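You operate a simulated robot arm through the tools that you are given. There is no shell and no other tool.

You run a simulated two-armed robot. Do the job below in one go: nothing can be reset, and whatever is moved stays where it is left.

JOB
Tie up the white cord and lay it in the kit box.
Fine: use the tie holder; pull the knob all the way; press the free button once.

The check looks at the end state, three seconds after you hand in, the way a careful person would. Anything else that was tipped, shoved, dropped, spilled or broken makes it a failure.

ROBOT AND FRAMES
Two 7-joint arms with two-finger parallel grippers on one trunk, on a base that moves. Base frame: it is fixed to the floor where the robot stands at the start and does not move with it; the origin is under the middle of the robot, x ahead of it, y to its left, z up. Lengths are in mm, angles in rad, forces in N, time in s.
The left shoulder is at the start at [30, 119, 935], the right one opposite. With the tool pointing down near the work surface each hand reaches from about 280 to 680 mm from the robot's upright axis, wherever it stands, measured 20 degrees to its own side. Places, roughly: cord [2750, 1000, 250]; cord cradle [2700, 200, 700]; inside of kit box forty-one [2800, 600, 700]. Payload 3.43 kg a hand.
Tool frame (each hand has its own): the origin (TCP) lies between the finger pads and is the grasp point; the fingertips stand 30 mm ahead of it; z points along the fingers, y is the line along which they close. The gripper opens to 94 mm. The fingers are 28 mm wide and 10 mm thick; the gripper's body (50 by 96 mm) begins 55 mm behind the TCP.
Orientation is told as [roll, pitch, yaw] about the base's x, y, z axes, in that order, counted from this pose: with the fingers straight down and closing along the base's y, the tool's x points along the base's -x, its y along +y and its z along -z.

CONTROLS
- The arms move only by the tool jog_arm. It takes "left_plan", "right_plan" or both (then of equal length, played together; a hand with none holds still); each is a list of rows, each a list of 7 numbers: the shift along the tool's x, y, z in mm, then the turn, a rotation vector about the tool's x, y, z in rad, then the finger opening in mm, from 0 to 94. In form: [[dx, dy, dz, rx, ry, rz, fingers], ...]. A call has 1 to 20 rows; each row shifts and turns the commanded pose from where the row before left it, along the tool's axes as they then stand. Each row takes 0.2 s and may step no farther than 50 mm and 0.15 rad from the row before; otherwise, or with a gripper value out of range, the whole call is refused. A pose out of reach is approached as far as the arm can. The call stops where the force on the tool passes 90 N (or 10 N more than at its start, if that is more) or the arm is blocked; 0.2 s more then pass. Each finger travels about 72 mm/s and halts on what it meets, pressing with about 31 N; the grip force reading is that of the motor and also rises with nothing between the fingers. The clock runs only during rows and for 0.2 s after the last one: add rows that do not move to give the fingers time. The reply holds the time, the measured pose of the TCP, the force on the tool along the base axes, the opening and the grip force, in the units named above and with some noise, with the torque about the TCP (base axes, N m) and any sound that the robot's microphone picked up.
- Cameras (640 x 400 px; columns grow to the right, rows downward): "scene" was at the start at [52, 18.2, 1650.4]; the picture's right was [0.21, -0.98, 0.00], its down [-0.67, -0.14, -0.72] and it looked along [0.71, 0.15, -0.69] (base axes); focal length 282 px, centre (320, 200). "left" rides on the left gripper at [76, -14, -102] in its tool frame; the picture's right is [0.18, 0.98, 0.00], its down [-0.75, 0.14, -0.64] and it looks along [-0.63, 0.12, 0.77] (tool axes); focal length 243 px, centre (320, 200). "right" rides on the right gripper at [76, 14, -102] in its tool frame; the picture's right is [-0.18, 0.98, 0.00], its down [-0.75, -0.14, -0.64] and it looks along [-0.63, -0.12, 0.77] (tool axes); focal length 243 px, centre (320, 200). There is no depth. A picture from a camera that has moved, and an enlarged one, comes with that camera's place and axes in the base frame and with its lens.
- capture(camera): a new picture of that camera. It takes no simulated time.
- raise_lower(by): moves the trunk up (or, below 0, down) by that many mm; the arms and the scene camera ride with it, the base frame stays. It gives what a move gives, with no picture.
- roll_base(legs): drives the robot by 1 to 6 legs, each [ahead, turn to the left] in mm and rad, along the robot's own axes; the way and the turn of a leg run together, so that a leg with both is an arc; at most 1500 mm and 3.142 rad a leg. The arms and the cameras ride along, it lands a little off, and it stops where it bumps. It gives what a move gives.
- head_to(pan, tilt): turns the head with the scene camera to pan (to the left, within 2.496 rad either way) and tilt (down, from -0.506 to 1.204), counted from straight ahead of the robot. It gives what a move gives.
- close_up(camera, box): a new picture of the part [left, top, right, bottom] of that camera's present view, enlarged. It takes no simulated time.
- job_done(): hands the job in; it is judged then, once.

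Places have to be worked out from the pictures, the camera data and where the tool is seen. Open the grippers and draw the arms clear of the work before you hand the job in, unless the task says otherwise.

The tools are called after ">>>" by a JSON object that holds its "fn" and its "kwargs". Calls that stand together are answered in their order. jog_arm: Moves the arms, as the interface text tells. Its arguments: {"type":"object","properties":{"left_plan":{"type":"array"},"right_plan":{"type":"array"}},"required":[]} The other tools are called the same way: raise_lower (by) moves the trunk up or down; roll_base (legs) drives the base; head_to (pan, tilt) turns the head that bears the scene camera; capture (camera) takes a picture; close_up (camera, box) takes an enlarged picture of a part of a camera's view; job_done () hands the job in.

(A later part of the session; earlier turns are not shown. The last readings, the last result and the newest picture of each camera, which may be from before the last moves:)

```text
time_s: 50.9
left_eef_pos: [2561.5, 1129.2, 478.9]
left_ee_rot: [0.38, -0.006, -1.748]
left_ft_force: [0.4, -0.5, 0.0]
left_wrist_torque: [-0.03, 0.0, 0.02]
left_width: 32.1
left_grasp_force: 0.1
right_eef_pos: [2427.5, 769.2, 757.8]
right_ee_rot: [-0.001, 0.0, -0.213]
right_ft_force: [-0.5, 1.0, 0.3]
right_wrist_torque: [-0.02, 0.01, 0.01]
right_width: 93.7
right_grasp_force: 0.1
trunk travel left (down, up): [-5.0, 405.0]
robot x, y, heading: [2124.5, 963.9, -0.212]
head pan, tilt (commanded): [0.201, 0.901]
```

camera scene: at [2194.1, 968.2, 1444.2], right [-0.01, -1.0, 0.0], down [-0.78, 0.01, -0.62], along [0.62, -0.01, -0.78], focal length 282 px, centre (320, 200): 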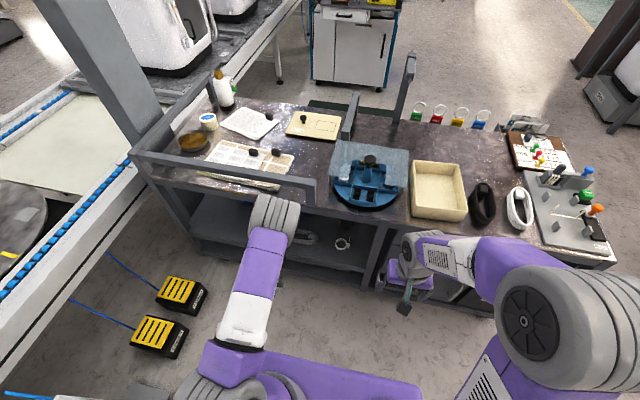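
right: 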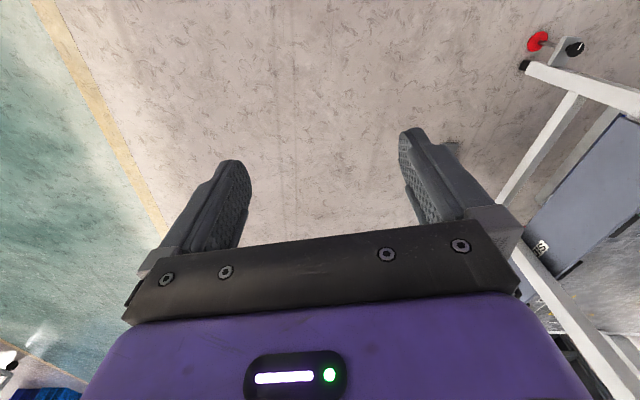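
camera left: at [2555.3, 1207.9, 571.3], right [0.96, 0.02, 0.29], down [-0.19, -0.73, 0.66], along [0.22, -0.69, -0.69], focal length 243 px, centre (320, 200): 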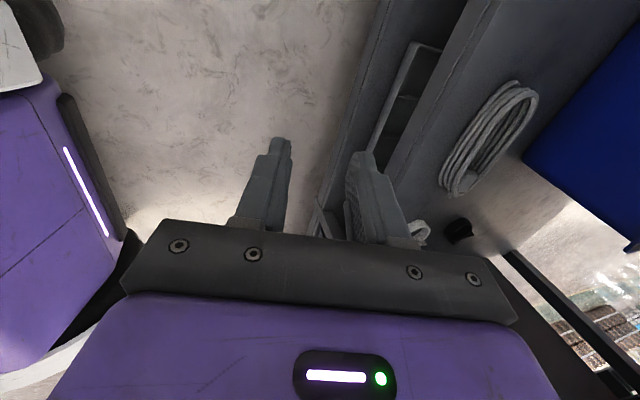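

Pose is as commanded. I bring the hand to just before the coil, at TCP about (2740, 1091, 405), and look again.

>>> {"fn": "jog_arm", "kwargs": {"left_plan": [[-1, 28.4, 27.3, 0, 0, 0, 32], [-1, 28.4, 27.3, 0, 0, 0, 32], [-1, 28.4, 27.3, 0, 0, 0, 32], [-1, 28.4, 27.3, 0, 0, 0, 32], [-1, 28.4, 27.3, 0, 0, 0, 32], [0, 0, 0, 0, 0, 0, 32]]}}

>>> {"fn": "capture", "kwargs": {"camera": "left"}}

>>> {"fn": "capture", "kwargs": {"camera": "scene"}}

```text
time_s: 52.2
left_eef_pos: [2741.3, 1091.0, 405.1]
left_ee_rot: [0.382, -0.008, -1.747]
left_ft_force: [-0.3, 0.0, 0.1]
left_wrist_torque: [0.0, -0.01, 0.0]
left_width: 31.9
left_grasp_force: 0.1
right_eef_pos: [2426.9, 769.3, 756.7]
right_ee_rot: [0.0, -0.001, -0.212]
right_ft_force: [0.6, 0.3, 0.7]
right_wrist_torque: [-0.01, -0.02, 0.03]
right_width: 94.1
right_grasp_force: 0.1
trunk travel left (down, up): [-5.0, 405.0]
robot x, y, heading: [2124.0, 969.3, -0.213]
head pan, tilt (commanded): [0.201, 0.901]
```

```text
taken
camera left: at [2703.3, 1176.5, 494.3], right [0.93, 0.02, 0.36], down [-0.24, -0.72, 0.65], along [0.28, -0.69, -0.66], focal length 243 px, centre (320, 200)
```

left: 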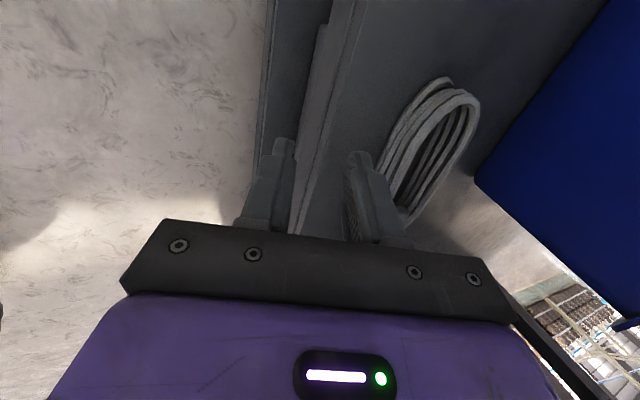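

```text
taken
camera scene: at [2169.9, 973.5, 1444.2], right [-0.01, -1.0, 0.0], down [-0.78, 0.01, -0.62], along [0.62, -0.01, -0.78], focal length 282 px, centre (320, 200)
```

scene: 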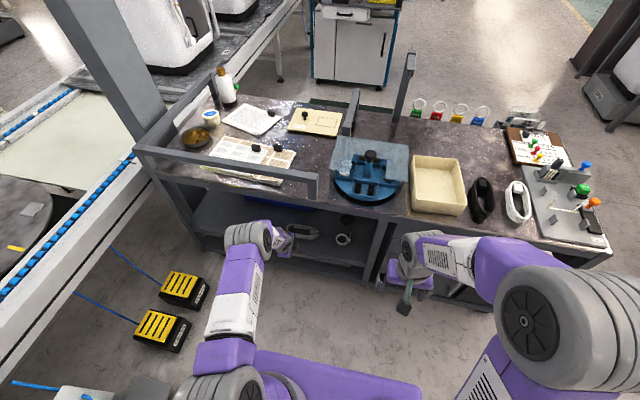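

The elbow is now low and clear. I enlarge the left view to check the coil's place relative to the fingers.

>>> {"fn": "close_up", "kwargs": {"camera": "left", "box": [330, 60, 500, 240]}}

>>> {"fn": "close_up", "kwargs": {"camera": "scene", "box": [220, 190, 360, 280]}}

```text
2.22 times, centred on (415, 150) of left
camera zoom: at [2703.3, 1176.5, 494.3], right [0.93, 0.02, 0.36], down [-0.24, -0.72, 0.65], along [0.28, -0.69, -0.66], focal length 539 px, centre (109, 311)
```

zoom: 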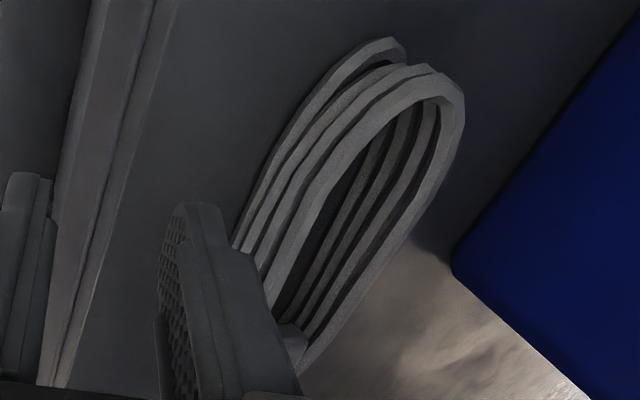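

```text
4.44 times, centred on (290, 235) of scene
camera zoom: at [2169.9, 973.5, 1444.2], right [-0.01, -1.0, 0.0], down [-0.78, 0.01, -0.62], along [0.62, -0.01, -0.78], focal length 1253 px, centre (453, 44)
```

zoom: 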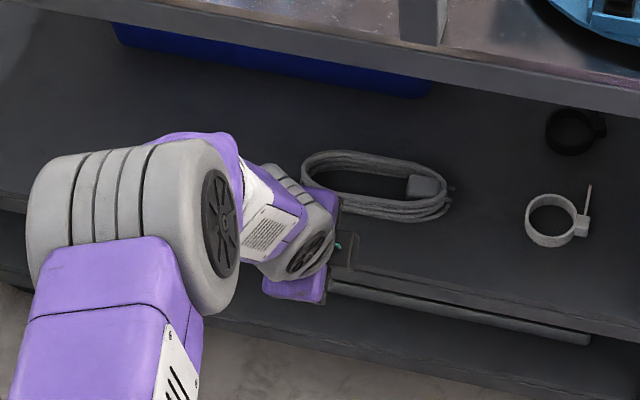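

Both views agree: the front strand's centre is at about (2832, 1076). I move in at z 410 so the rear finger passes above the coil and stops over its inside.

>>> {"fn": "jog_arm", "kwargs": {"left_plan": [[0, 26.1, 8.6, 0, 0, 0, 32], [0, 26.1, 8.6, 0, 0, 0, 32], [0, 26.1, 8.6, 0, 0, 0, 32], [0, 0, 0, 0, 0, 0, 32]]}}

>>> {"fn": "capture", "kwargs": {"camera": "left"}}

>>> {"fn": "close_up", "kwargs": {"camera": "scene", "box": [220, 190, 360, 280]}}

```text
time_s: 53.2
left_eef_pos: [2814.2, 1082.1, 408.6]
left_ee_rot: [0.379, -0.006, -1.746]
left_ft_force: [-0.3, -0.8, -0.3]
left_wrist_torque: [0.02, 0.01, -0.01]
left_width: 32.1
left_grasp_force: 0.1
left hand out of reach, approached as far as the arm can: row 3
right_eef_pos: [2427.9, 768.6, 756.7]
right_ee_rot: [0.001, 0.0, -0.213]
right_ft_force: [-0.2, 0.5, -0.3]
right_wrist_torque: [-0.01, -0.06, 0.0]
right_width: 94.2
right_grasp_force: 0.0
trunk travel left (down, up): [-5.0, 405.0]
robot x, y, heading: [2122.5, 969.1, -0.213]
head pan, tilt (commanded): [0.201, 0.901]
```

```text
taken
camera left: at [2776.6, 1167.3, 497.7], right [0.93, 0.02, 0.36], down [-0.24, -0.72, 0.65], along [0.28, -0.7, -0.66], focal length 243 px, centre (320, 200)
```

left: 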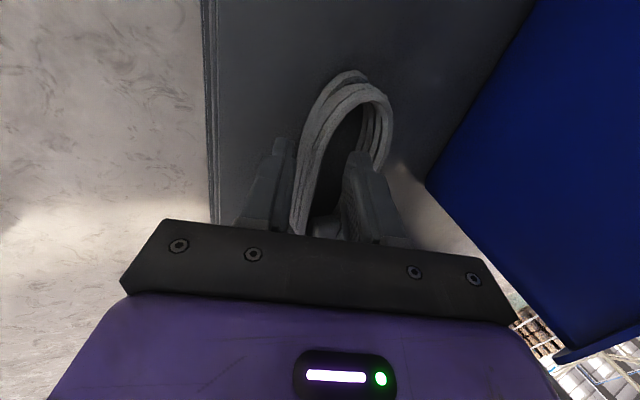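

```text
4.44 times, centred on (290, 235) of scene
camera zoom: at [2170.0, 973.5, 1444.2], right [-0.01, -1.0, 0.0], down [-0.78, 0.01, -0.62], along [0.62, -0.01, -0.78], focal length 1253 px, centre (453, 44)
```

zoom: 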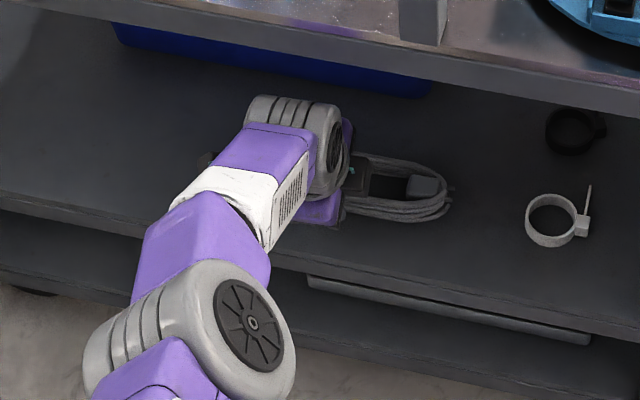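

The arm is at full stretch at (2814, 1082, 409). I draw the hand back 40 mm and move the base forward about 45 mm to regain reach.

>>> {"fn": "jog_arm", "kwargs": {"left_plan": [[0, -18.5, -7.4, 0, 0, 0, 32], [0, -18.5, -7.4, 0, 0, 0, 32], [0, 0, 0, 0, 0, 0, 32]]}}

>>> {"fn": "roll_base", "kwargs": {"legs": [[45, 0]]}}

>>> {"fn": "capture", "kwargs": {"camera": "left"}}

>>> {"fn": "close_up", "kwargs": {"camera": "scene", "box": [200, 180, 360, 300]}}

```text
time_s: 54.0
left_eef_pos: [2776.4, 1087.6, 407.9]
left_ee_rot: [0.379, -0.006, -1.749]
left_ft_force: [0.5, -0.4, 0.5]
left_wrist_torque: [0.0, 0.0, 0.0]
left_width: 32.0
left_grasp_force: 0.0
right_eef_pos: [2427.1, 769.4, 758.0]
right_ee_rot: [0.001, -0.001, -0.213]
right_ft_force: [-0.2, -0.2, 0.6]
right_wrist_torque: [-0.03, -0.01, -0.03]
right_width: 93.6
right_grasp_force: 0.1
trunk travel left (down, up): [-5.0, 405.0]
robot x, y, heading: [2122.3, 967.0, -0.219]
head pan, tilt (commanded): [0.201, 0.901]
```

```text
time_s: 55.0
left_eef_pos: [2820.5, 1079.3, 407.9]
left_ee_rot: [0.38, -0.007, -1.747]
left_ft_force: [0.1, 0.5, -0.4]
left_wrist_torque: [0.0, 0.02, -0.04]
left_width: 32.2
left_grasp_force: 0.1
right_eef_pos: [2473.0, 759.8, 757.3]
right_ee_rot: [-0.001, 0.001, -0.213]
right_ft_force: [-0.8, -1.0, 0.6]
right_wrist_torque: [0.03, -0.03, 0.03]
right_width: 94.0
right_grasp_force: 0.1
trunk travel left (down, up): [-5.0, 405.0]
robot x, y, heading: [2165.1, 955.9, -0.212]
head pan, tilt (commanded): [0.201, 0.901]
```

```text
taken
camera left: at [2783.1, 1164.6, 496.7], right [0.93, 0.02, 0.36], down [-0.24, -0.72, 0.65], along [0.28, -0.69, -0.66], focal length 243 px, centre (320, 200)
```

left: 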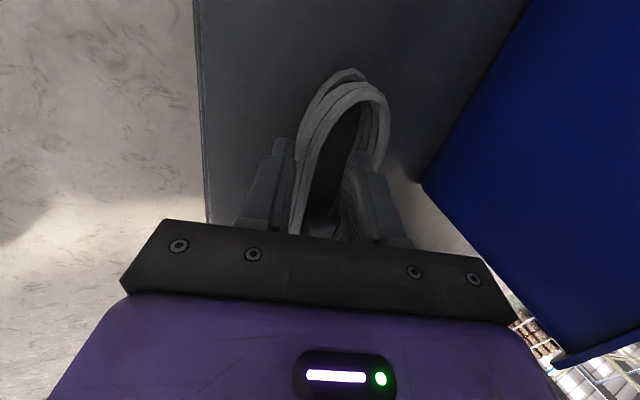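

```text
3.33 times, centred on (280, 240) of scene
camera zoom: at [2214.5, 963.8, 1444.2], right [-0.01, -1.0, 0.0], down [-0.78, 0.01, -0.62], along [0.62, -0.01, -0.78], focal length 940 px, centre (453, 67)
```

zoom: 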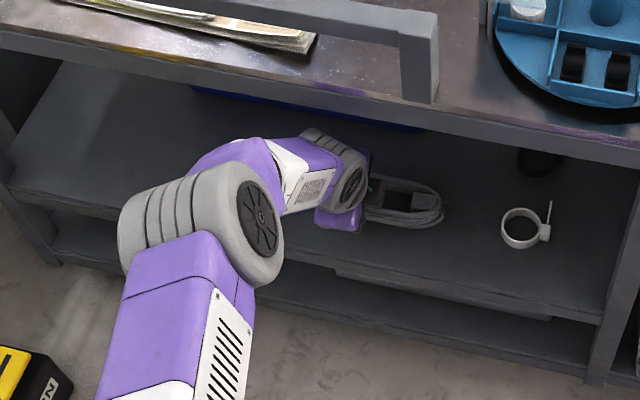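

The hand is now at (2820, 1079, 408) with the front strand seemingly between the fingers. I enlarge to check before descending.

>>> {"fn": "close_up", "kwargs": {"camera": "left", "box": [230, 50, 430, 250]}}

```text
2.00 times, centred on (330, 150) of left
camera zoom: at [2783.1, 1164.6, 496.7], right [0.93, 0.02, 0.36], down [-0.24, -0.72, 0.65], along [0.28, -0.69, -0.66], focal length 485 px, centre (300, 300)
```

zoom: 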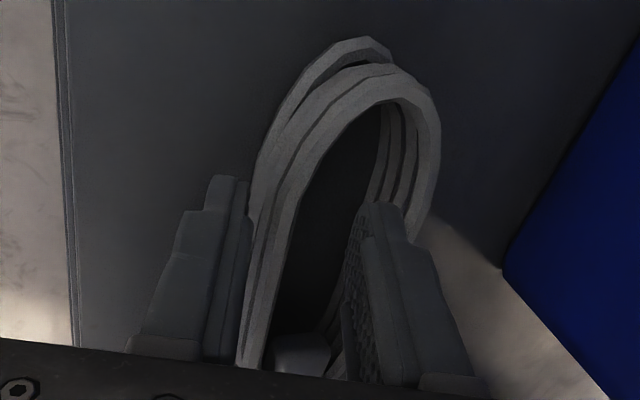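

The strand lies between the fingers (slightly nearer the front one). I descend 22 mm in small steps, watching the force.

>>> {"fn": "jog_arm", "kwargs": {"left_plan": [[0, -3.7, 6.4, 0, 0, 0, 32], [0, -3.7, 6.4, 0, 0, 0, 32], [0, -3.7, 6.4, 0, 0, 0, 32], [0, 0, 0, 0, 0, 0, 32]]}}

>>> {"fn": "close_up", "kwargs": {"camera": "left", "box": [230, 50, 430, 250]}}

```text
time_s: 55.7
left_eef_pos: [2821.6, 1077.3, 403.7]
left_ee_rot: [0.401, -0.007, -1.746]
left_ft_force: [-45.5, 1.7, 58.6]
left_wrist_torque: [-0.01, -0.16, 0.01]
left_width: 28.6
left_grasp_force: 0.1
right_eef_pos: [2465.2, 759.5, 758.8]
right_ee_rot: [0.002, -0.007, -0.214]
right_ft_force: [0.0, 0.3, -0.6]
right_wrist_torque: [-0.02, -0.02, 0.01]
right_width: 94.3
right_grasp_force: 0.1
trunk travel left (down, up): [-5.0, 405.0]
robot x, y, heading: [2165.2, 957.3, -0.206]
head pan, tilt (commanded): [0.201, 0.901]
stopped in row 3 (left hand): the force on the tool passed its limit at 97 N (the readings are from after the stop); the commanded pose is now the measured one
```

```text
2.00 times, centred on (330, 150) of left
camera zoom: at [2782.8, 1164.2, 491.9], right [0.92, 0.03, 0.38], down [-0.25, -0.72, 0.65], along [0.29, -0.7, -0.66], focal length 485 px, centre (300, 300)
```

zoom: 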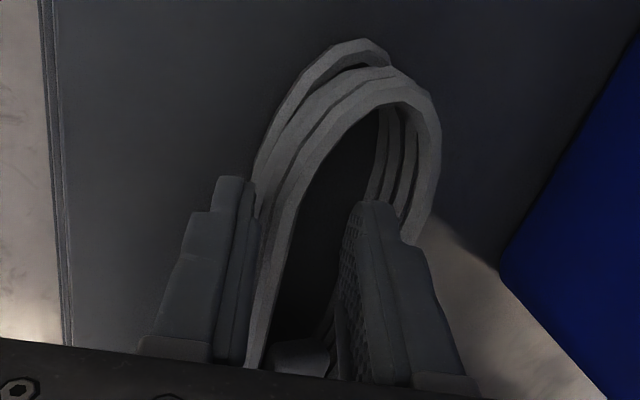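

The descent was stopped by the rear fingertip landing on something at z about 382 inside the loop, so the coil seems to act as solid. I lift off, and will instead hook closed fingers behind the coil and draw it to the shelf's front edge where it can be gripped across its width.

>>> {"fn": "jog_arm", "kwargs": {"left_plan": [[0, 2.4, -5.5, 0, 0, 0, 28], [0, 2.4, -5.5, 0, 0, 0, 20], [0, 2, -4.6, 0, 0, 0, 0], [0, 0, 0, -0.15, 0, 0, 0], [0, 0, 0, 0, 0, 0, 0]]}}

>>> {"fn": "capture", "kwargs": {"camera": "left"}}

```text
time_s: 56.9
left_eef_pos: [2824.0, 1079.6, 414.7]
left_ee_rot: [0.545, -0.006, -1.747]
left_ft_force: [0.2, 0.4, 0.1]
left_wrist_torque: [-0.03, 0.0, 0.01]
left_width: 0.0
left_grasp_force: 30.9
right_eef_pos: [2470.7, 759.4, 755.9]
right_ee_rot: [0.0, 0.0, -0.213]
right_ft_force: [0.2, 0.1, -0.2]
right_wrist_torque: [0.0, 0.01, 0.04]
right_width: 94.4
right_grasp_force: 0.0
trunk travel left (down, up): [-5.0, 405.0]
robot x, y, heading: [2164.1, 957.4, -0.215]
head pan, tilt (commanded): [0.201, 0.901]
```

```text
taken
camera left: at [2773.2, 1166.9, 493.3], right [0.86, 0.04, 0.51], down [-0.34, -0.7, 0.63], along [0.38, -0.71, -0.59], focal length 243 px, centre (320, 200)
```

left: 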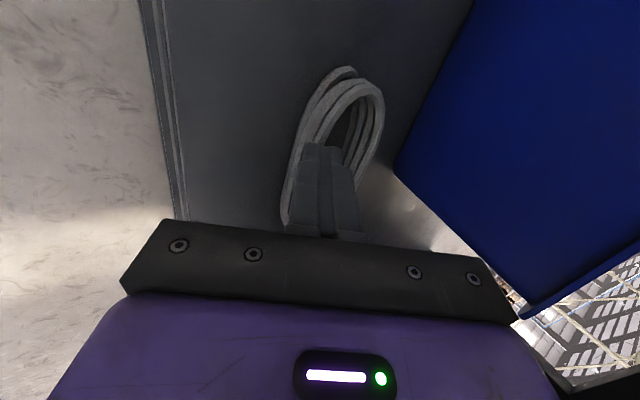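

Contact is released and the coil unmoved. I now carry the closed fingers over the coil to behind its middle, TCP about (2893, 1035, 420).

>>> {"fn": "jog_arm", "kwargs": {"left_plan": [[0, 2.7, -4.5, 0, 0, 0, 0], [-10.6, 21.6, 13.1, 0, 0, 0, 0], [-10.6, 21.6, 13.1, 0, 0, 0, 0], [-10.6, 21.6, 13.1, 0, 0, 0, 0], [0, 0, 0, 0, 0, 0, 0]]}}

>>> {"fn": "capture", "kwargs": {"camera": "left"}}

>>> {"fn": "close_up", "kwargs": {"camera": "scene", "box": [200, 180, 360, 300]}}

```text
time_s: 58.1
left_eef_pos: [2880.5, 1045.0, 418.1]
left_ee_rot: [0.543, -0.005, -1.748]
left_ft_force: [-0.1, -0.4, 0.6]
left_wrist_torque: [0.03, 0.0, 0.0]
left_width: 0.2
left_grasp_force: 30.8
left hand out of reach, approached as far as the arm can: row 4
right_eef_pos: [2471.3, 760.1, 758.3]
right_ee_rot: [0.0, 0.001, -0.211]
right_ft_force: [0.3, 0.3, -0.8]
right_wrist_torque: [-0.01, 0.02, 0.02]
right_width: 93.8
right_grasp_force: 0.1
trunk travel left (down, up): [-5.0, 405.0]
robot x, y, heading: [2166.2, 961.0, -0.209]
head pan, tilt (commanded): [0.201, 0.901]
```

```text
taken
camera left: at [2830.0, 1132.4, 497.1], right [0.86, 0.04, 0.51], down [-0.34, -0.7, 0.63], along [0.38, -0.71, -0.59], focal length 243 px, centre (320, 200)
```

left: 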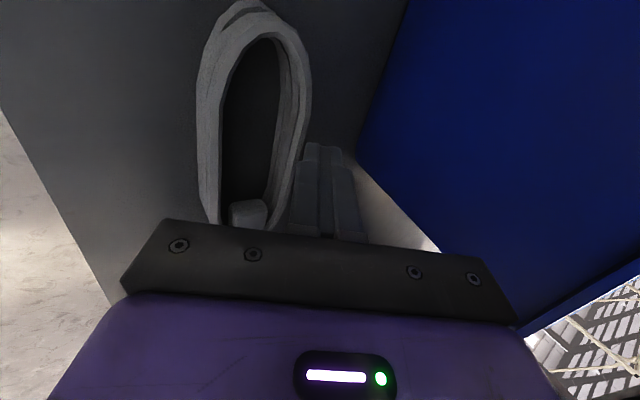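

```text
3.33 times, centred on (280, 240) of scene
camera zoom: at [2213.4, 963.9, 1444.2], right [-0.01, -1.0, 0.0], down [-0.78, 0.01, -0.62], along [0.62, -0.01, -0.78], focal length 940 px, centre (453, 67)
```

zoom: 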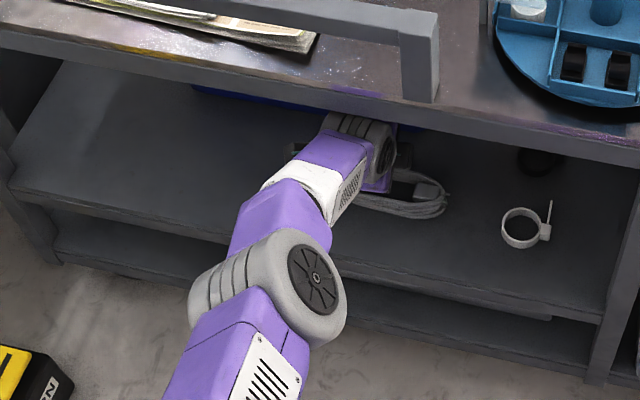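

Again near full stretch. I retract 20 mm and roll the base forward 40 mm so the hand ends just behind the coil with reach to spare.

>>> {"fn": "jog_arm", "kwargs": {"left_plan": [[0, -17.1, -10.4, 0, 0, 0, 0], [0, 0, 0, 0, 0, 0, 0]]}}

>>> {"fn": "roll_base", "kwargs": {"legs": [[40, 0]]}}

>>> {"fn": "capture", "kwargs": {"camera": "left"}}

>>> {"fn": "close_up", "kwargs": {"camera": "scene", "box": [200, 180, 400, 320]}}

```text
time_s: 58.7
left_eef_pos: [2860.2, 1047.5, 417.4]
left_ee_rot: [0.546, -0.006, -1.747]
left_ft_force: [0.5, -1.0, 0.2]
left_wrist_torque: [-0.04, 0.0, 0.02]
left_width: 0.0
left_grasp_force: 31.3
right_eef_pos: [2470.7, 759.3, 756.4]
right_ee_rot: [-0.001, 0.0, -0.212]
right_ft_force: [0.8, 0.1, 0.7]
right_wrist_torque: [-0.02, -0.01, 0.0]
right_width: 93.7
right_grasp_force: 0.0
trunk travel left (down, up): [-5.0, 405.0]
robot x, y, heading: [2163.8, 957.6, -0.215]
head pan, tilt (commanded): [0.201, 0.901]
```

```text
time_s: 59.6
left_eef_pos: [2892.1, 1038.7, 407.6]
left_ee_rot: [0.528, -0.009, -1.748]
left_ft_force: [-0.2, 1.0, -0.3]
left_wrist_torque: [0.03, 0.01, 0.0]
left_width: 0.0
left_grasp_force: 31.4
right_eef_pos: [2509.1, 753.1, 756.9]
right_ee_rot: [-0.002, -0.002, -0.214]
right_ft_force: [-1.0, 0.5, -0.4]
right_wrist_torque: [-0.03, -0.04, -0.01]
right_width: 93.9
right_grasp_force: 0.0
trunk travel left (down, up): [-5.0, 405.0]
robot x, y, heading: [2203.1, 947.3, -0.213]
head pan, tilt (commanded): [0.201, 0.901]
```

```text
taken
camera left: at [2842.7, 1127.9, 488.3], right [0.87, 0.04, 0.49], down [-0.33, -0.7, 0.63], along [0.37, -0.71, -0.6], focal length 243 px, centre (320, 200)
```

left: 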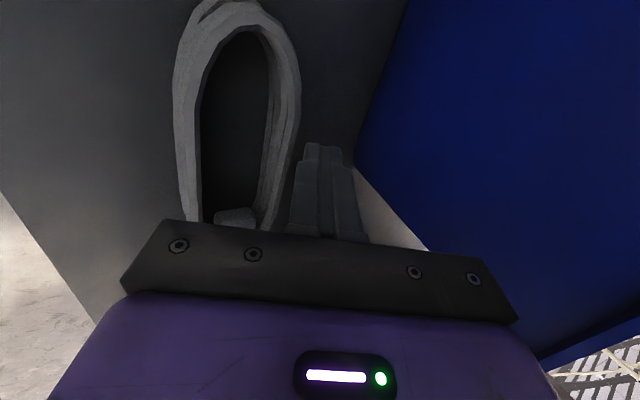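

```text
2.86 times, centred on (300, 250) of scene
camera zoom: at [2252.0, 958.3, 1443.8], right [-0.01, -1.0, 0.0], down [-0.78, 0.01, -0.62], along [0.62, -0.01, -0.78], focal length 805 px, centre (377, 57)
```

zoom: 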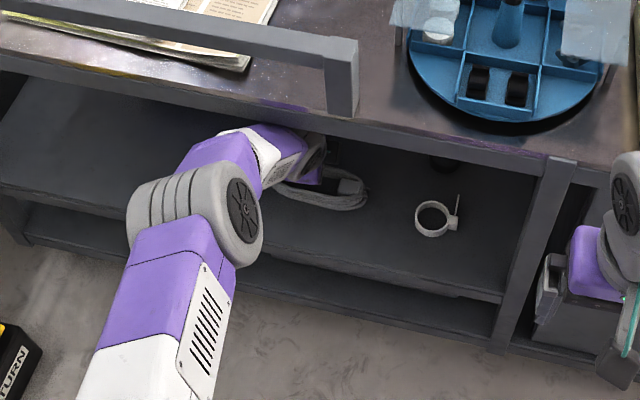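

The base drive pushed the hand down about 10 mm without tool force, so the forearm is probably touching the table's lip; descending will free it. I lower the hand 26 mm behind the coil.

>>> {"fn": "jog_arm", "kwargs": {"left_plan": [[0, -4.4, 7.5, 0, 0, 0, 0], [0, -4.4, 7.5, 0, 0, 0, 0], [0, -4.4, 7.5, 0, 0, 0, 0], [0, 0, 0, 0, 0, 0, 0]]}}

>>> {"fn": "capture", "kwargs": {"camera": "left"}}

>>> {"fn": "capture", "kwargs": {"camera": "scene"}}

```text
time_s: 60.6
left_eef_pos: [2897.5, 1039.3, 388.4]
left_ee_rot: [0.541, -0.006, -1.747]
left_ft_force: [12.8, -5.8, 25.8]
left_wrist_torque: [0.19, 0.1, -0.13]
left_width: 0.0
left_grasp_force: 31.0
right_eef_pos: [2509.0, 750.6, 757.6]
right_ee_rot: [0.002, -0.001, -0.214]
right_ft_force: [0.1, 0.1, -0.5]
right_wrist_torque: [0.01, -0.01, 0.01]
right_width: 94.0
right_grasp_force: 0.0
trunk travel left (down, up): [-5.0, 405.0]
robot x, y, heading: [2203.3, 948.9, -0.213]
head pan, tilt (commanded): [0.201, 0.901]
```

```text
taken
camera left: at [2845.7, 1126.6, 467.9], right [0.86, 0.04, 0.51], down [-0.34, -0.7, 0.63], along [0.38, -0.71, -0.59], focal length 243 px, centre (320, 200)
```

left: 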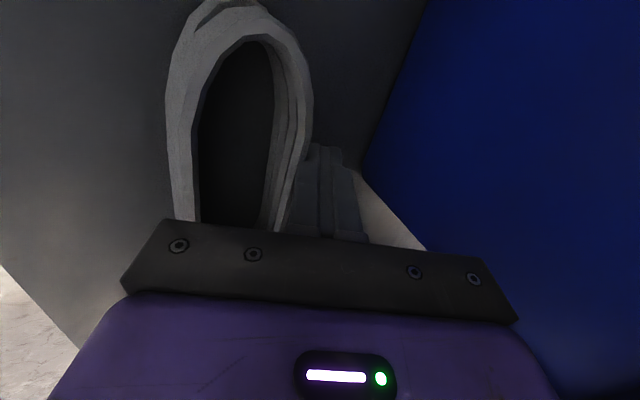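

```text
taken
camera scene: at [2250.1, 955.0, 1444.5], right [-0.01, -1.0, 0.0], down [-0.78, 0.01, -0.62], along [0.62, -0.01, -0.78], focal length 282 px, centre (320, 200)
```

scene: 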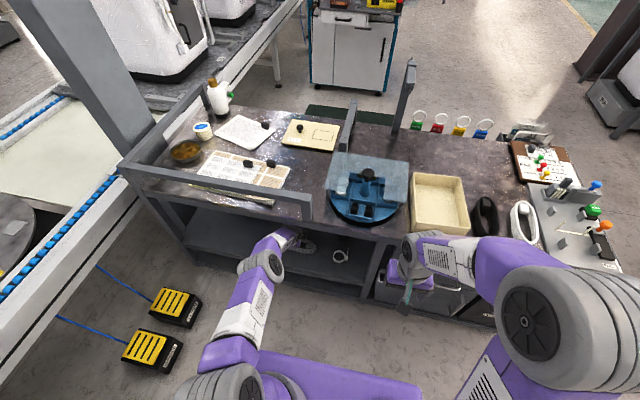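

The fingers are wedged behind the coil's back edge (about 29 N, pushing it forward and down). I now pull back along the shelf in small steps.

>>> {"fn": "jog_arm", "kwargs": {"left_plan": [[0, -9.3, -4, 0, 0, 0, 0], [0, -9.3, -4, 0, 0, 0, 0], [0, -9.3, -4, 0, 0, 0, 0], [0, 0, 0, 0, 0, 0, 0]]}}

>>> {"fn": "capture", "kwargs": {"camera": "left"}}

>>> {"fn": "close_up", "kwargs": {"camera": "scene", "box": [220, 200, 380, 310]}}

```text
time_s: 61.6
left_eef_pos: [2872.2, 1044.7, 387.9]
left_ee_rot: [0.554, -0.007, -1.746]
left_ft_force: [22.7, -4.9, 29.3]
left_wrist_torque: [0.29, 0.04, -0.29]
left_width: 0.0
left_grasp_force: 30.9
right_eef_pos: [2509.1, 751.3, 757.0]
right_ee_rot: [0.002, -0.001, -0.213]
right_ft_force: [-0.5, -0.2, 0.4]
right_wrist_torque: [0.02, -0.03, -0.01]
right_width: 94.0
right_grasp_force: 0.0
trunk travel left (down, up): [-5.0, 405.0]
robot x, y, heading: [2206.4, 949.4, -0.214]
head pan, tilt (commanded): [0.201, 0.901]
```

```text
taken
camera left: at [2820.6, 1132.9, 467.2], right [0.86, 0.04, 0.52], down [-0.34, -0.7, 0.63], along [0.39, -0.71, -0.59], focal length 243 px, centre (320, 200)
```

left: 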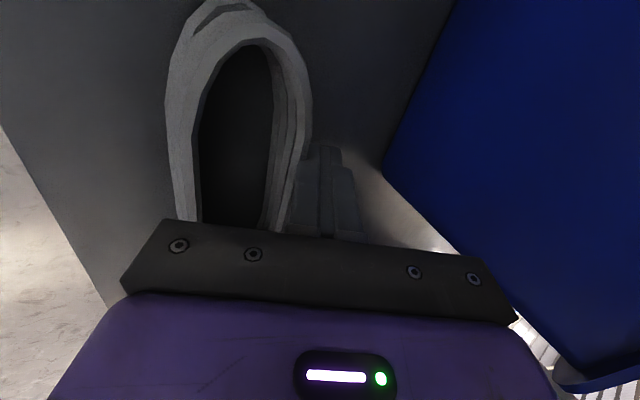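

```text
3.64 times, centred on (300, 255) of scene
camera zoom: at [2250.0, 955.0, 1444.4], right [-0.01, -1.0, 0.0], down [-0.78, 0.01, -0.62], along [0.62, -0.01, -0.78], focal length 1025 px, centre (393, 0)
```

zoom: 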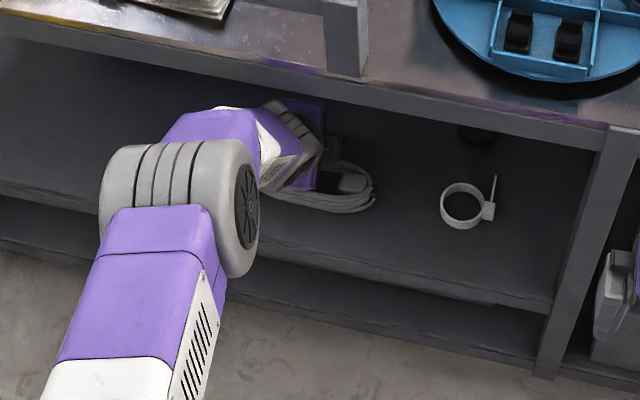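

The coil follows the fingers (about 26 mm so far). I pull it 33 mm further.

>>> {"fn": "jog_arm", "kwargs": {"left_plan": [[0, -9.4, -5.5, 0, 0, 0, 0], [0, -9.4, -5.5, 0, 0, 0, 0], [0, -9.4, -5.5, 0, 0, 0, 0], [0, 0, 0, 0, 0, 0, 0]]}}

>>> {"fn": "capture", "kwargs": {"camera": "left"}}

>>> {"fn": "close_up", "kwargs": {"camera": "scene", "box": [220, 200, 380, 310]}}

```text
time_s: 62.6
left_eef_pos: [2841.5, 1049.2, 389.0]
left_ee_rot: [0.553, -0.008, -1.747]
left_ft_force: [24.4, -1.8, 33.9]
left_wrist_torque: [0.35, 0.07, -0.32]
left_width: 0.0
left_grasp_force: 30.8
right_eef_pos: [2508.9, 750.7, 757.2]
right_ee_rot: [0.001, -0.001, -0.212]
right_ft_force: [0.4, 0.5, -0.2]
right_wrist_torque: [-0.01, -0.02, 0.02]
right_width: 94.0
right_grasp_force: 0.0
trunk travel left (down, up): [-5.0, 405.0]
robot x, y, heading: [2202.0, 946.2, -0.21]
head pan, tilt (commanded): [0.201, 0.901]
```

```text
taken
camera left: at [2789.3, 1138.0, 467.1], right [0.86, 0.04, 0.51], down [-0.34, -0.7, 0.63], along [0.38, -0.71, -0.58], focal length 243 px, centre (320, 200)
```

left: 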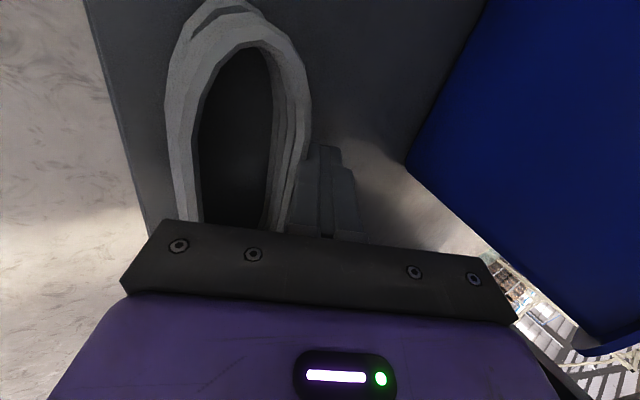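

```text
3.64 times, centred on (300, 255) of scene
camera zoom: at [2249.9, 955.1, 1444.4], right [-0.01, -1.0, 0.0], down [-0.78, 0.01, -0.62], along [0.62, -0.01, -0.78], focal length 1025 px, centre (393, 0)
```

zoom: 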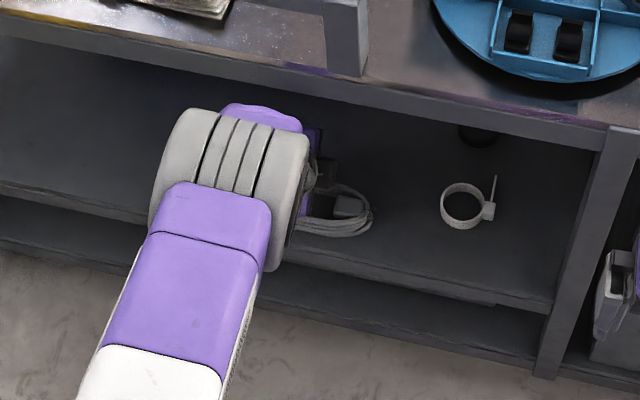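

The coil still follows; about 20 mm remain to bring its front face to the shelf edge. I pull 20 mm more.

>>> {"fn": "jog_arm", "kwargs": {"left_plan": [[0, -8.6, -5.1, 0, 0, 0, 0], [0, -8.6, -5.1, 0, 0, 0, 0], [0, 0, 0, 0, 0, 0, 0]]}}

>>> {"fn": "capture", "kwargs": {"camera": "left"}}

>>> {"fn": "close_up", "kwargs": {"camera": "scene", "box": [250, 210, 350, 290]}}

```text
time_s: 63.4
left_eef_pos: [2821.4, 1051.7, 388.0]
left_ee_rot: [0.555, -0.011, -1.75]
left_ft_force: [25.7, -4.2, 35.4]
left_wrist_torque: [0.37, 0.03, -0.31]
left_width: 0.1
left_grasp_force: 31.3
right_eef_pos: [2509.0, 750.9, 757.8]
right_ee_rot: [0.002, -0.002, -0.213]
right_ft_force: [-0.7, 0.2, -0.5]
right_wrist_torque: [0.02, 0.01, 0.03]
right_width: 94.5
right_grasp_force: 0.1
trunk travel left (down, up): [-5.0, 405.0]
robot x, y, heading: [2204.1, 948.1, -0.208]
head pan, tilt (commanded): [0.201, 0.901]
```

```text
taken
camera left: at [2770.1, 1140.4, 466.8], right [0.86, 0.04, 0.52], down [-0.35, -0.7, 0.63], along [0.38, -0.72, -0.58], focal length 243 px, centre (320, 200)
```

left: 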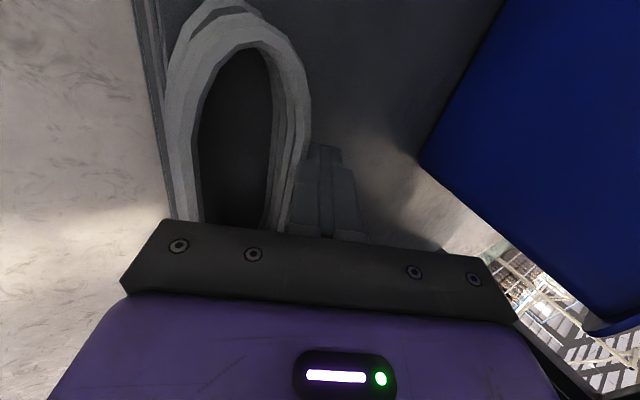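

```text
5.00 times, centred on (300, 250) of scene
camera zoom: at [2249.9, 954.9, 1444.4], right [-0.01, -1.0, 0.0], down [-0.78, 0.01, -0.62], along [0.62, -0.01, -0.78], focal length 1409 px, centre (420, -50)
```

zoom: 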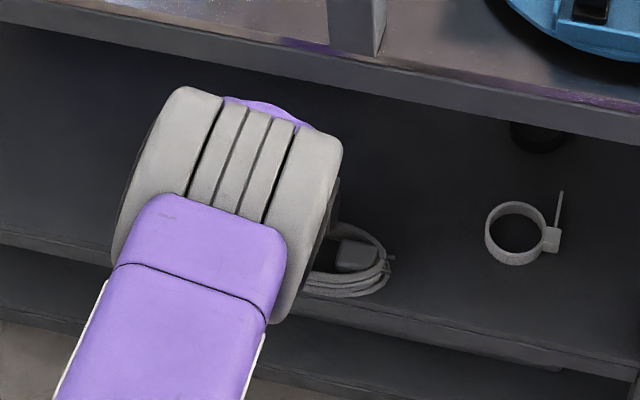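

The coil's front is within about 8 mm of the shelf edge. I pull 9 mm more and then lift off.

>>> {"fn": "jog_arm", "kwargs": {"left_plan": [[0, -7.7, -4.6, 0, 0, 0, 0], [0, 0, 0, 0, 0, 0, 0]]}}

>>> {"fn": "capture", "kwargs": {"camera": "left"}}

>>> {"fn": "close_up", "kwargs": {"camera": "left", "box": [100, 0, 340, 240]}}

```text
time_s: 64.0
left_eef_pos: [2812.6, 1053.4, 389.3]
left_ee_rot: [0.555, -0.015, -1.752]
left_ft_force: [25.9, -5.5, 34.8]
left_wrist_torque: [0.39, 0.03, -0.32]
left_width: 0.0
left_grasp_force: 31.0
right_eef_pos: [2508.8, 751.7, 758.4]
right_ee_rot: [0.003, -0.001, -0.214]
right_ft_force: [0.4, 0.1, 0.8]
right_wrist_torque: [0.01, -0.03, 0.0]
right_width: 93.9
right_grasp_force: 0.0
trunk travel left (down, up): [-5.0, 405.0]
robot x, y, heading: [2204.5, 949.2, -0.21]
head pan, tilt (commanded): [0.201, 0.901]
```

```text
taken
camera left: at [2761.2, 1142.1, 466.6], right [0.85, 0.04, 0.52], down [-0.35, -0.69, 0.63], along [0.38, -0.72, -0.58], focal length 243 px, centre (320, 200)
```

left: 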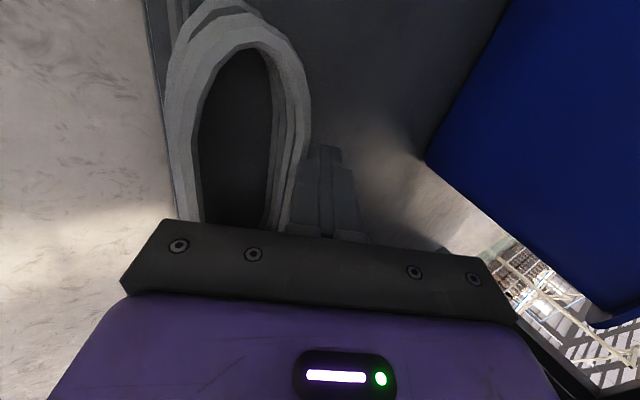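

```text
1.67 times, centred on (220, 120) of left
camera zoom: at [2761.2, 1142.1, 466.6], right [0.85, 0.04, 0.52], down [-0.35, -0.69, 0.63], along [0.38, -0.72, -0.58], focal length 404 px, centre (487, 333)
```

zoom: 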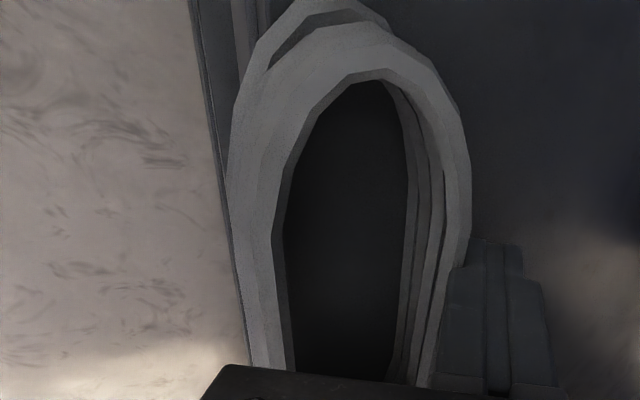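

The coil's front face is now flush with the shelf edge, its centre at about (2780, 1057). I release pressure, lift over the coil, draw the hand out, steepen it to a lean of about 0.12 and open the fingers.

>>> {"fn": "jog_arm", "kwargs": {"left_plan": [[0, 6.8, 4.2, 0, 0, 0, 0], [0, 9.2, -14.9, 0, 0, 0, 0], [0, 9.2, -14.9, 0, 0, 0, 0], [0, -31.2, -19.3, 0, 0, 0, 0], [0, -31.2, -19.3, 0, 0, 0, 0], [0, -31.2, -19.3, 0, 0, 0, 0], [0, -20, -12, 0, 0, 0, 20], [0, 0, 0, 0.145, 0, 0, 60], [0, 0, 0, 0.145, 0, 0, 86], [0, 0, 0, 0.145, 0, 0, 86], [0, 0, 0, 0, 0, 0, 86]]}}

>>> {"fn": "roll_base", "kwargs": {"legs": [[-45, 0]]}}

>>> {"fn": "capture", "kwargs": {"camera": "left"}}

>>> {"fn": "capture", "kwargs": {"camera": "scene"}}

```text
time_s: 66.4
left_eef_pos: [2680.3, 1077.7, 417.4]
left_ee_rot: [0.093, -0.009, -1.747]
left_ft_force: [-0.5, -0.1, -1.0]
left_wrist_torque: [0.0, 0.01, 0.0]
left_width: 86.0
left_grasp_force: 0.1
right_eef_pos: [2509.8, 751.7, 757.4]
right_ee_rot: [-0.001, -0.001, -0.214]
right_ft_force: [-0.3, -0.4, -0.2]
right_wrist_torque: [0.01, -0.02, 0.03]
right_width: 93.8
right_grasp_force: 0.1
trunk travel left (down, up): [-5.0, 405.0]
robot x, y, heading: [2209.6, 952.4, -0.208]
head pan, tilt (commanded): [0.201, 0.901]
```

```text
time_s: 67.3
left_eef_pos: [2634.5, 1086.2, 417.5]
left_ee_rot: [0.094, -0.008, -1.746]
left_ft_force: [0.2, 0.4, 0.1]
left_wrist_torque: [0.02, 0.01, 0.0]
left_width: 86.0
left_grasp_force: 0.0
right_eef_pos: [2465.0, 761.8, 757.1]
right_ee_rot: [0.001, 0.0, -0.213]
right_ft_force: [0.2, -1.0, -0.6]
right_wrist_torque: [0.02, 0.02, -0.01]
right_width: 93.8
right_grasp_force: 0.1
trunk travel left (down, up): [-5.0, 405.0]
robot x, y, heading: [2159.3, 960.3, -0.211]
head pan, tilt (commanded): [0.201, 0.901]
```

```text
taken
camera left: at [2625.1, 1167.5, 517.4], right [1.0, 0.01, 0.09], down [-0.05, -0.75, 0.66], along [0.07, -0.66, -0.75], focal length 243 px, centre (320, 200)
```

left: 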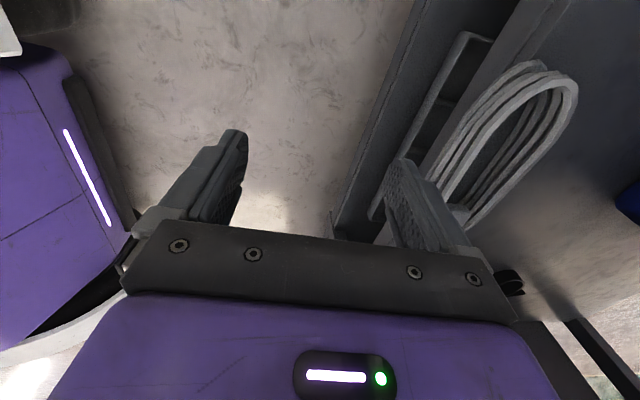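

```text
taken
camera scene: at [2207.8, 965.3, 1444.3], right [-0.01, -1.0, 0.0], down [-0.78, 0.01, -0.62], along [0.62, -0.01, -0.78], focal length 282 px, centre (320, 200)
```

scene: 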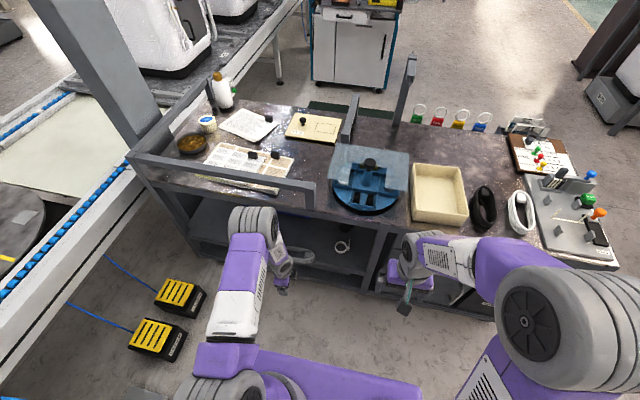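

The coil now sits at the shelf's front. I enlarge both views to fix its pose.

>>> {"fn": "close_up", "kwargs": {"camera": "left", "box": [400, 30, 600, 240]}}

>>> {"fn": "close_up", "kwargs": {"camera": "scene", "box": [260, 220, 360, 290]}}

```text
1.90 times, centred on (500, 135) of left
camera zoom: at [2625.1, 1167.5, 517.4], right [1.0, 0.01, 0.09], down [-0.05, -0.75, 0.66], along [0.07, -0.66, -0.75], focal length 462 px, centre (-23, 324)
```

zoom: 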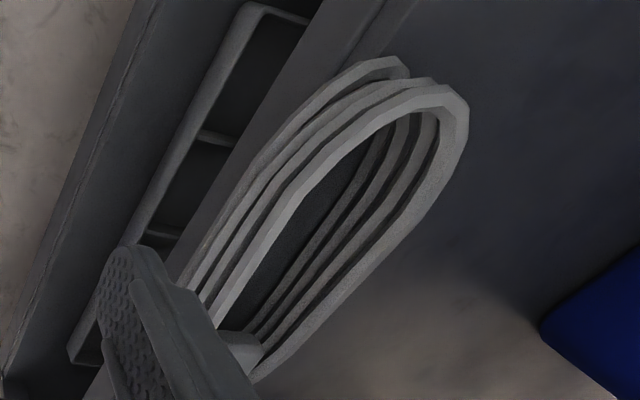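

```text
5.71 times, centred on (310, 255) of scene
camera zoom: at [2207.8, 965.3, 1444.3], right [-0.01, -1.0, 0.0], down [-0.78, 0.01, -0.62], along [0.62, -0.01, -0.78], focal length 1611 px, centre (377, -114)
```

zoom: 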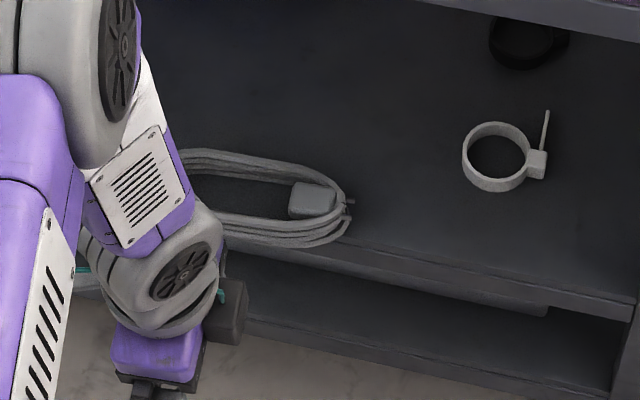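

Coil centre is about (2775, 1055), axis angle 0.165, front face overhanging the shelf edge by some mm. I lean the tool to 0.24 for entering and move over the coil with the fingers 86 mm open, gripping point 28 mm toward its free end.

>>> {"fn": "jog_arm", "kwargs": {"left_plan": [[0, 0, 0, -0.148, 0, 0, 86], [5.45, 33.4, 11.5, 0, 0, 0, 86], [5.45, 33.4, 11.5, 0, 0, 0, 86], [5.45, 33.4, 11.5, 0, 0, 0, 86], [5.45, 33.4, 11.5, 0, 0, 0, 86], [0, 0, 0, 0, 0, 0, 86]]}}

>>> {"fn": "capture", "kwargs": {"camera": "left"}}

>>> {"fn": "capture", "kwargs": {"camera": "scene"}}

```text
time_s: 68.7
left_eef_pos: [2776.7, 1083.6, 402.6]
left_ee_rot: [0.24, -0.01, -1.747]
left_ft_force: [-0.6, 0.4, 0.0]
left_wrist_torque: [0.02, 0.07, 0.0]
left_width: 86.4
left_grasp_force: 0.0
right_eef_pos: [2466.7, 760.8, 756.3]
right_ee_rot: [-0.001, 0.0, -0.212]
right_ft_force: [0.2, 0.9, -0.2]
right_wrist_torque: [0.0, 0.01, 0.02]
right_width: 94.1
right_grasp_force: 0.0
trunk travel left (down, up): [-5.0, 405.0]
robot x, y, heading: [2164.0, 956.7, -0.211]
head pan, tilt (commanded): [0.201, 0.901]
```

```text
taken
camera left: at [2752.4, 1168.2, 497.8], right [0.97, 0.02, 0.23], down [-0.15, -0.73, 0.66], along [0.18, -0.68, -0.71], focal length 243 px, centre (320, 200)
```

left: 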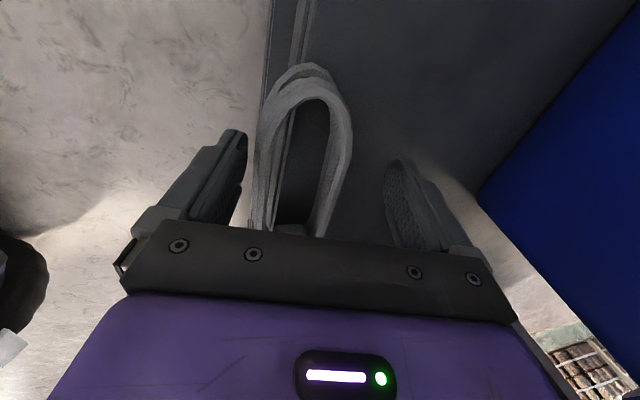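

```text
taken
camera scene: at [2208.3, 965.2, 1444.2], right [-0.01, -1.0, 0.0], down [-0.78, 0.01, -0.62], along [0.62, -0.01, -0.78], focal length 282 px, centre (320, 200)
```

scene: 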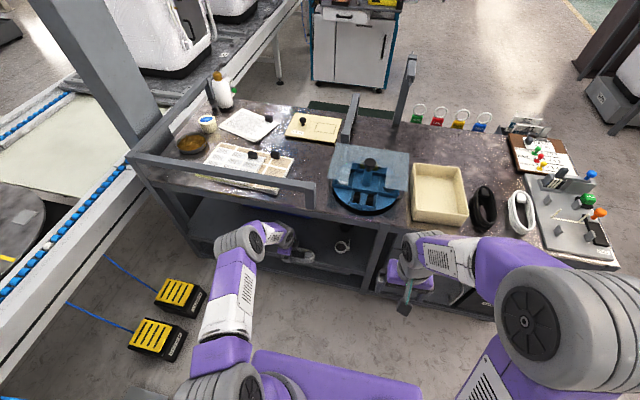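

The coil lies well between the open fingers and overhangs the shelf edge by about 15–20 mm. I shift 5 mm back, steepen to a lean of 0.1 and lower to z about 377.

>>> {"fn": "jog_arm", "kwargs": {"left_plan": [[0, -4.9, -1.2, 0.14, 0, 0, 86], [0, -1.3, 9, 0, 0, 0, 86], [0, -1.3, 9, 0, 0, 0, 86], [0, -0.8, 8, 0, 0, 0, 86], [0, 0, 0, 0, 0, 0, 86]]}}

>>> {"fn": "capture", "kwargs": {"camera": "left"}}

```text
time_s: 69.9
left_eef_pos: [2771.8, 1082.8, 377.6]
left_ee_rot: [0.1, -0.01, -1.747]
left_ft_force: [-1.2, -1.4, 0.1]
left_wrist_torque: [0.0, -0.03, -0.01]
left_width: 86.0
left_grasp_force: 0.0
right_eef_pos: [2466.4, 761.2, 757.2]
right_ee_rot: [0.0, 0.0, -0.212]
right_ft_force: [-0.2, 1.0, -0.3]
right_wrist_torque: [0.0, -0.02, -0.04]
right_width: 94.0
right_grasp_force: 0.2
trunk travel left (down, up): [-5.0, 405.0]
robot x, y, heading: [2161.6, 958.9, -0.212]
head pan, tilt (commanded): [0.201, 0.901]
```

```text
taken
camera left: at [2760.3, 1164.5, 477.5], right [1.0, 0.01, 0.1], down [-0.06, -0.75, 0.66], along [0.08, -0.66, -0.75], focal length 243 px, centre (320, 200)
```

left: 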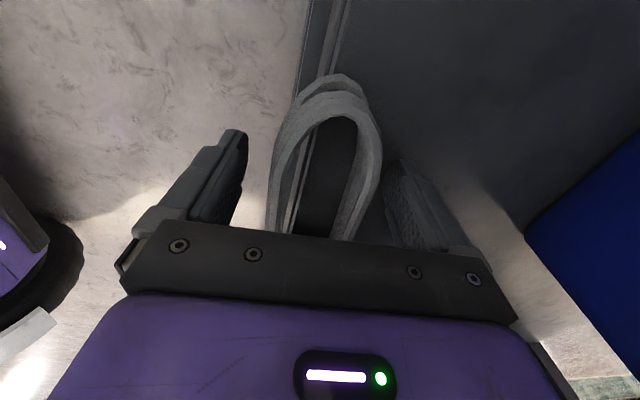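

No contact so far and the coil is between the fingers. I close on it.

>>> {"fn": "jog_arm", "kwargs": {"left_plan": [[0, 0, 0, 0, 0, 0, 72], [0, 0, 0, 0, 0, 0, 60], [0, 0, 0, 0, 0, 0, 48], [0, 0, 0, 0, 0, 0, 36], [0, 0, 0, 0, 0, 0, 30], [0, 0, 0, 0, 0, 0, 30]]}}

>>> {"fn": "capture", "kwargs": {"camera": "left"}}

```text
time_s: 71.3
left_eef_pos: [2772.3, 1082.3, 378.3]
left_ee_rot: [0.102, -0.009, -1.747]
left_ft_force: [4.8, 0.0, 4.7]
left_wrist_torque: [0.01, -0.09, 0.03]
left_width: 67.6
left_grasp_force: 30.8
right_eef_pos: [2465.6, 760.5, 757.5]
right_ee_rot: [0.0, 0.0, -0.212]
right_ft_force: [0.2, 0.8, 0.1]
right_wrist_torque: [0.01, -0.02, -0.03]
right_width: 93.9
right_grasp_force: 0.0
trunk travel left (down, up): [-5.0, 405.0]
robot x, y, heading: [2158.1, 956.6, -0.208]
head pan, tilt (commanded): [0.201, 0.901]
```

```text
taken
camera left: at [2760.7, 1164.6, 478.2], right [0.99, 0.01, 0.1], down [-0.06, -0.75, 0.66], along [0.08, -0.66, -0.75], focal length 243 px, centre (320, 200)
```

left: 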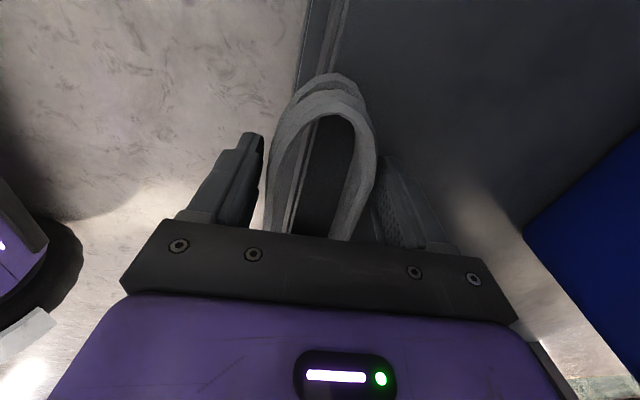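

The coil is gripped at 67.6 mm with about 31 N. I lift it 12 mm, draw it straight out of the shelf and look.

>>> {"fn": "jog_arm", "kwargs": {"left_plan": [[0, 0.6, -6, 0, 0, 0, 30], [0, 0.6, -6, 0, 0, 0, 30], [0, -19.9, -2, 0, 0, 0, 30], [0, -29.9, -3, 0, 0, 0, 30], [0, -29.9, -3, 0, 0, 0, 30], [0, -29.9, -3, 0, 0, 0, 30], [0, -29.9, -3, 0, 0, 0, 30], [0, 0, 0, 0, 0, 0, 30]]}}

>>> {"fn": "capture", "kwargs": {"camera": "left"}}

>>> {"fn": "capture", "kwargs": {"camera": "scene"}}

```text
time_s: 73.1
left_eef_pos: [2634.1, 1110.8, 389.5]
left_ee_rot: [0.103, -0.008, -1.746]
left_ft_force: [0.3, 0.1, -2.7]
left_wrist_torque: [0.04, 0.04, -0.01]
left_width: 67.7
left_grasp_force: 30.9
right_eef_pos: [2466.1, 761.5, 755.6]
right_ee_rot: [0.0, 0.0, -0.212]
right_ft_force: [0.7, 0.7, 1.1]
right_wrist_torque: [0.02, -0.01, 0.03]
right_width: 93.8
right_grasp_force: 0.0
trunk travel left (down, up): [-5.0, 405.0]
robot x, y, heading: [2158.2, 956.8, -0.207]
head pan, tilt (commanded): [0.201, 0.901]
```

```text
taken
camera left: at [2622.5, 1191.9, 489.5], right [1.0, 0.01, 0.1], down [-0.06, -0.75, 0.66], along [0.08, -0.66, -0.75], focal length 243 px, centre (320, 200)
```

left: 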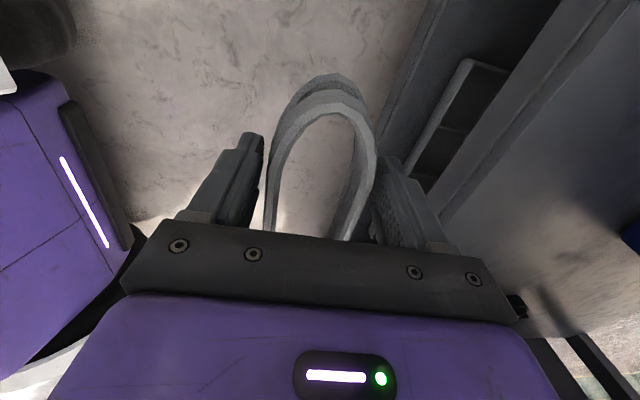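

```text
taken
camera scene: at [2208.5, 965.2, 1444.2], right [-0.01, -1.0, 0.0], down [-0.78, 0.01, -0.62], along [0.62, -0.01, -0.78], focal length 282 px, centre (320, 200)
```

scene: 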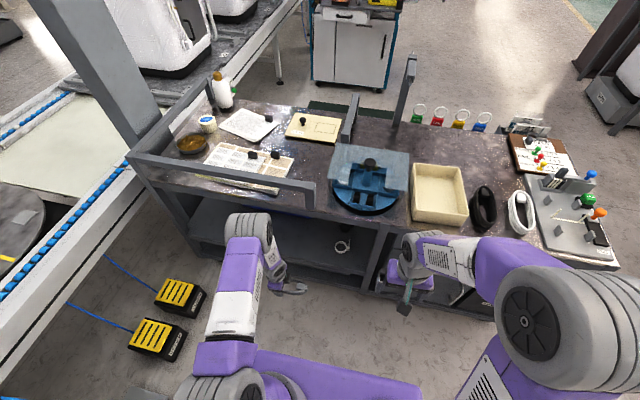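

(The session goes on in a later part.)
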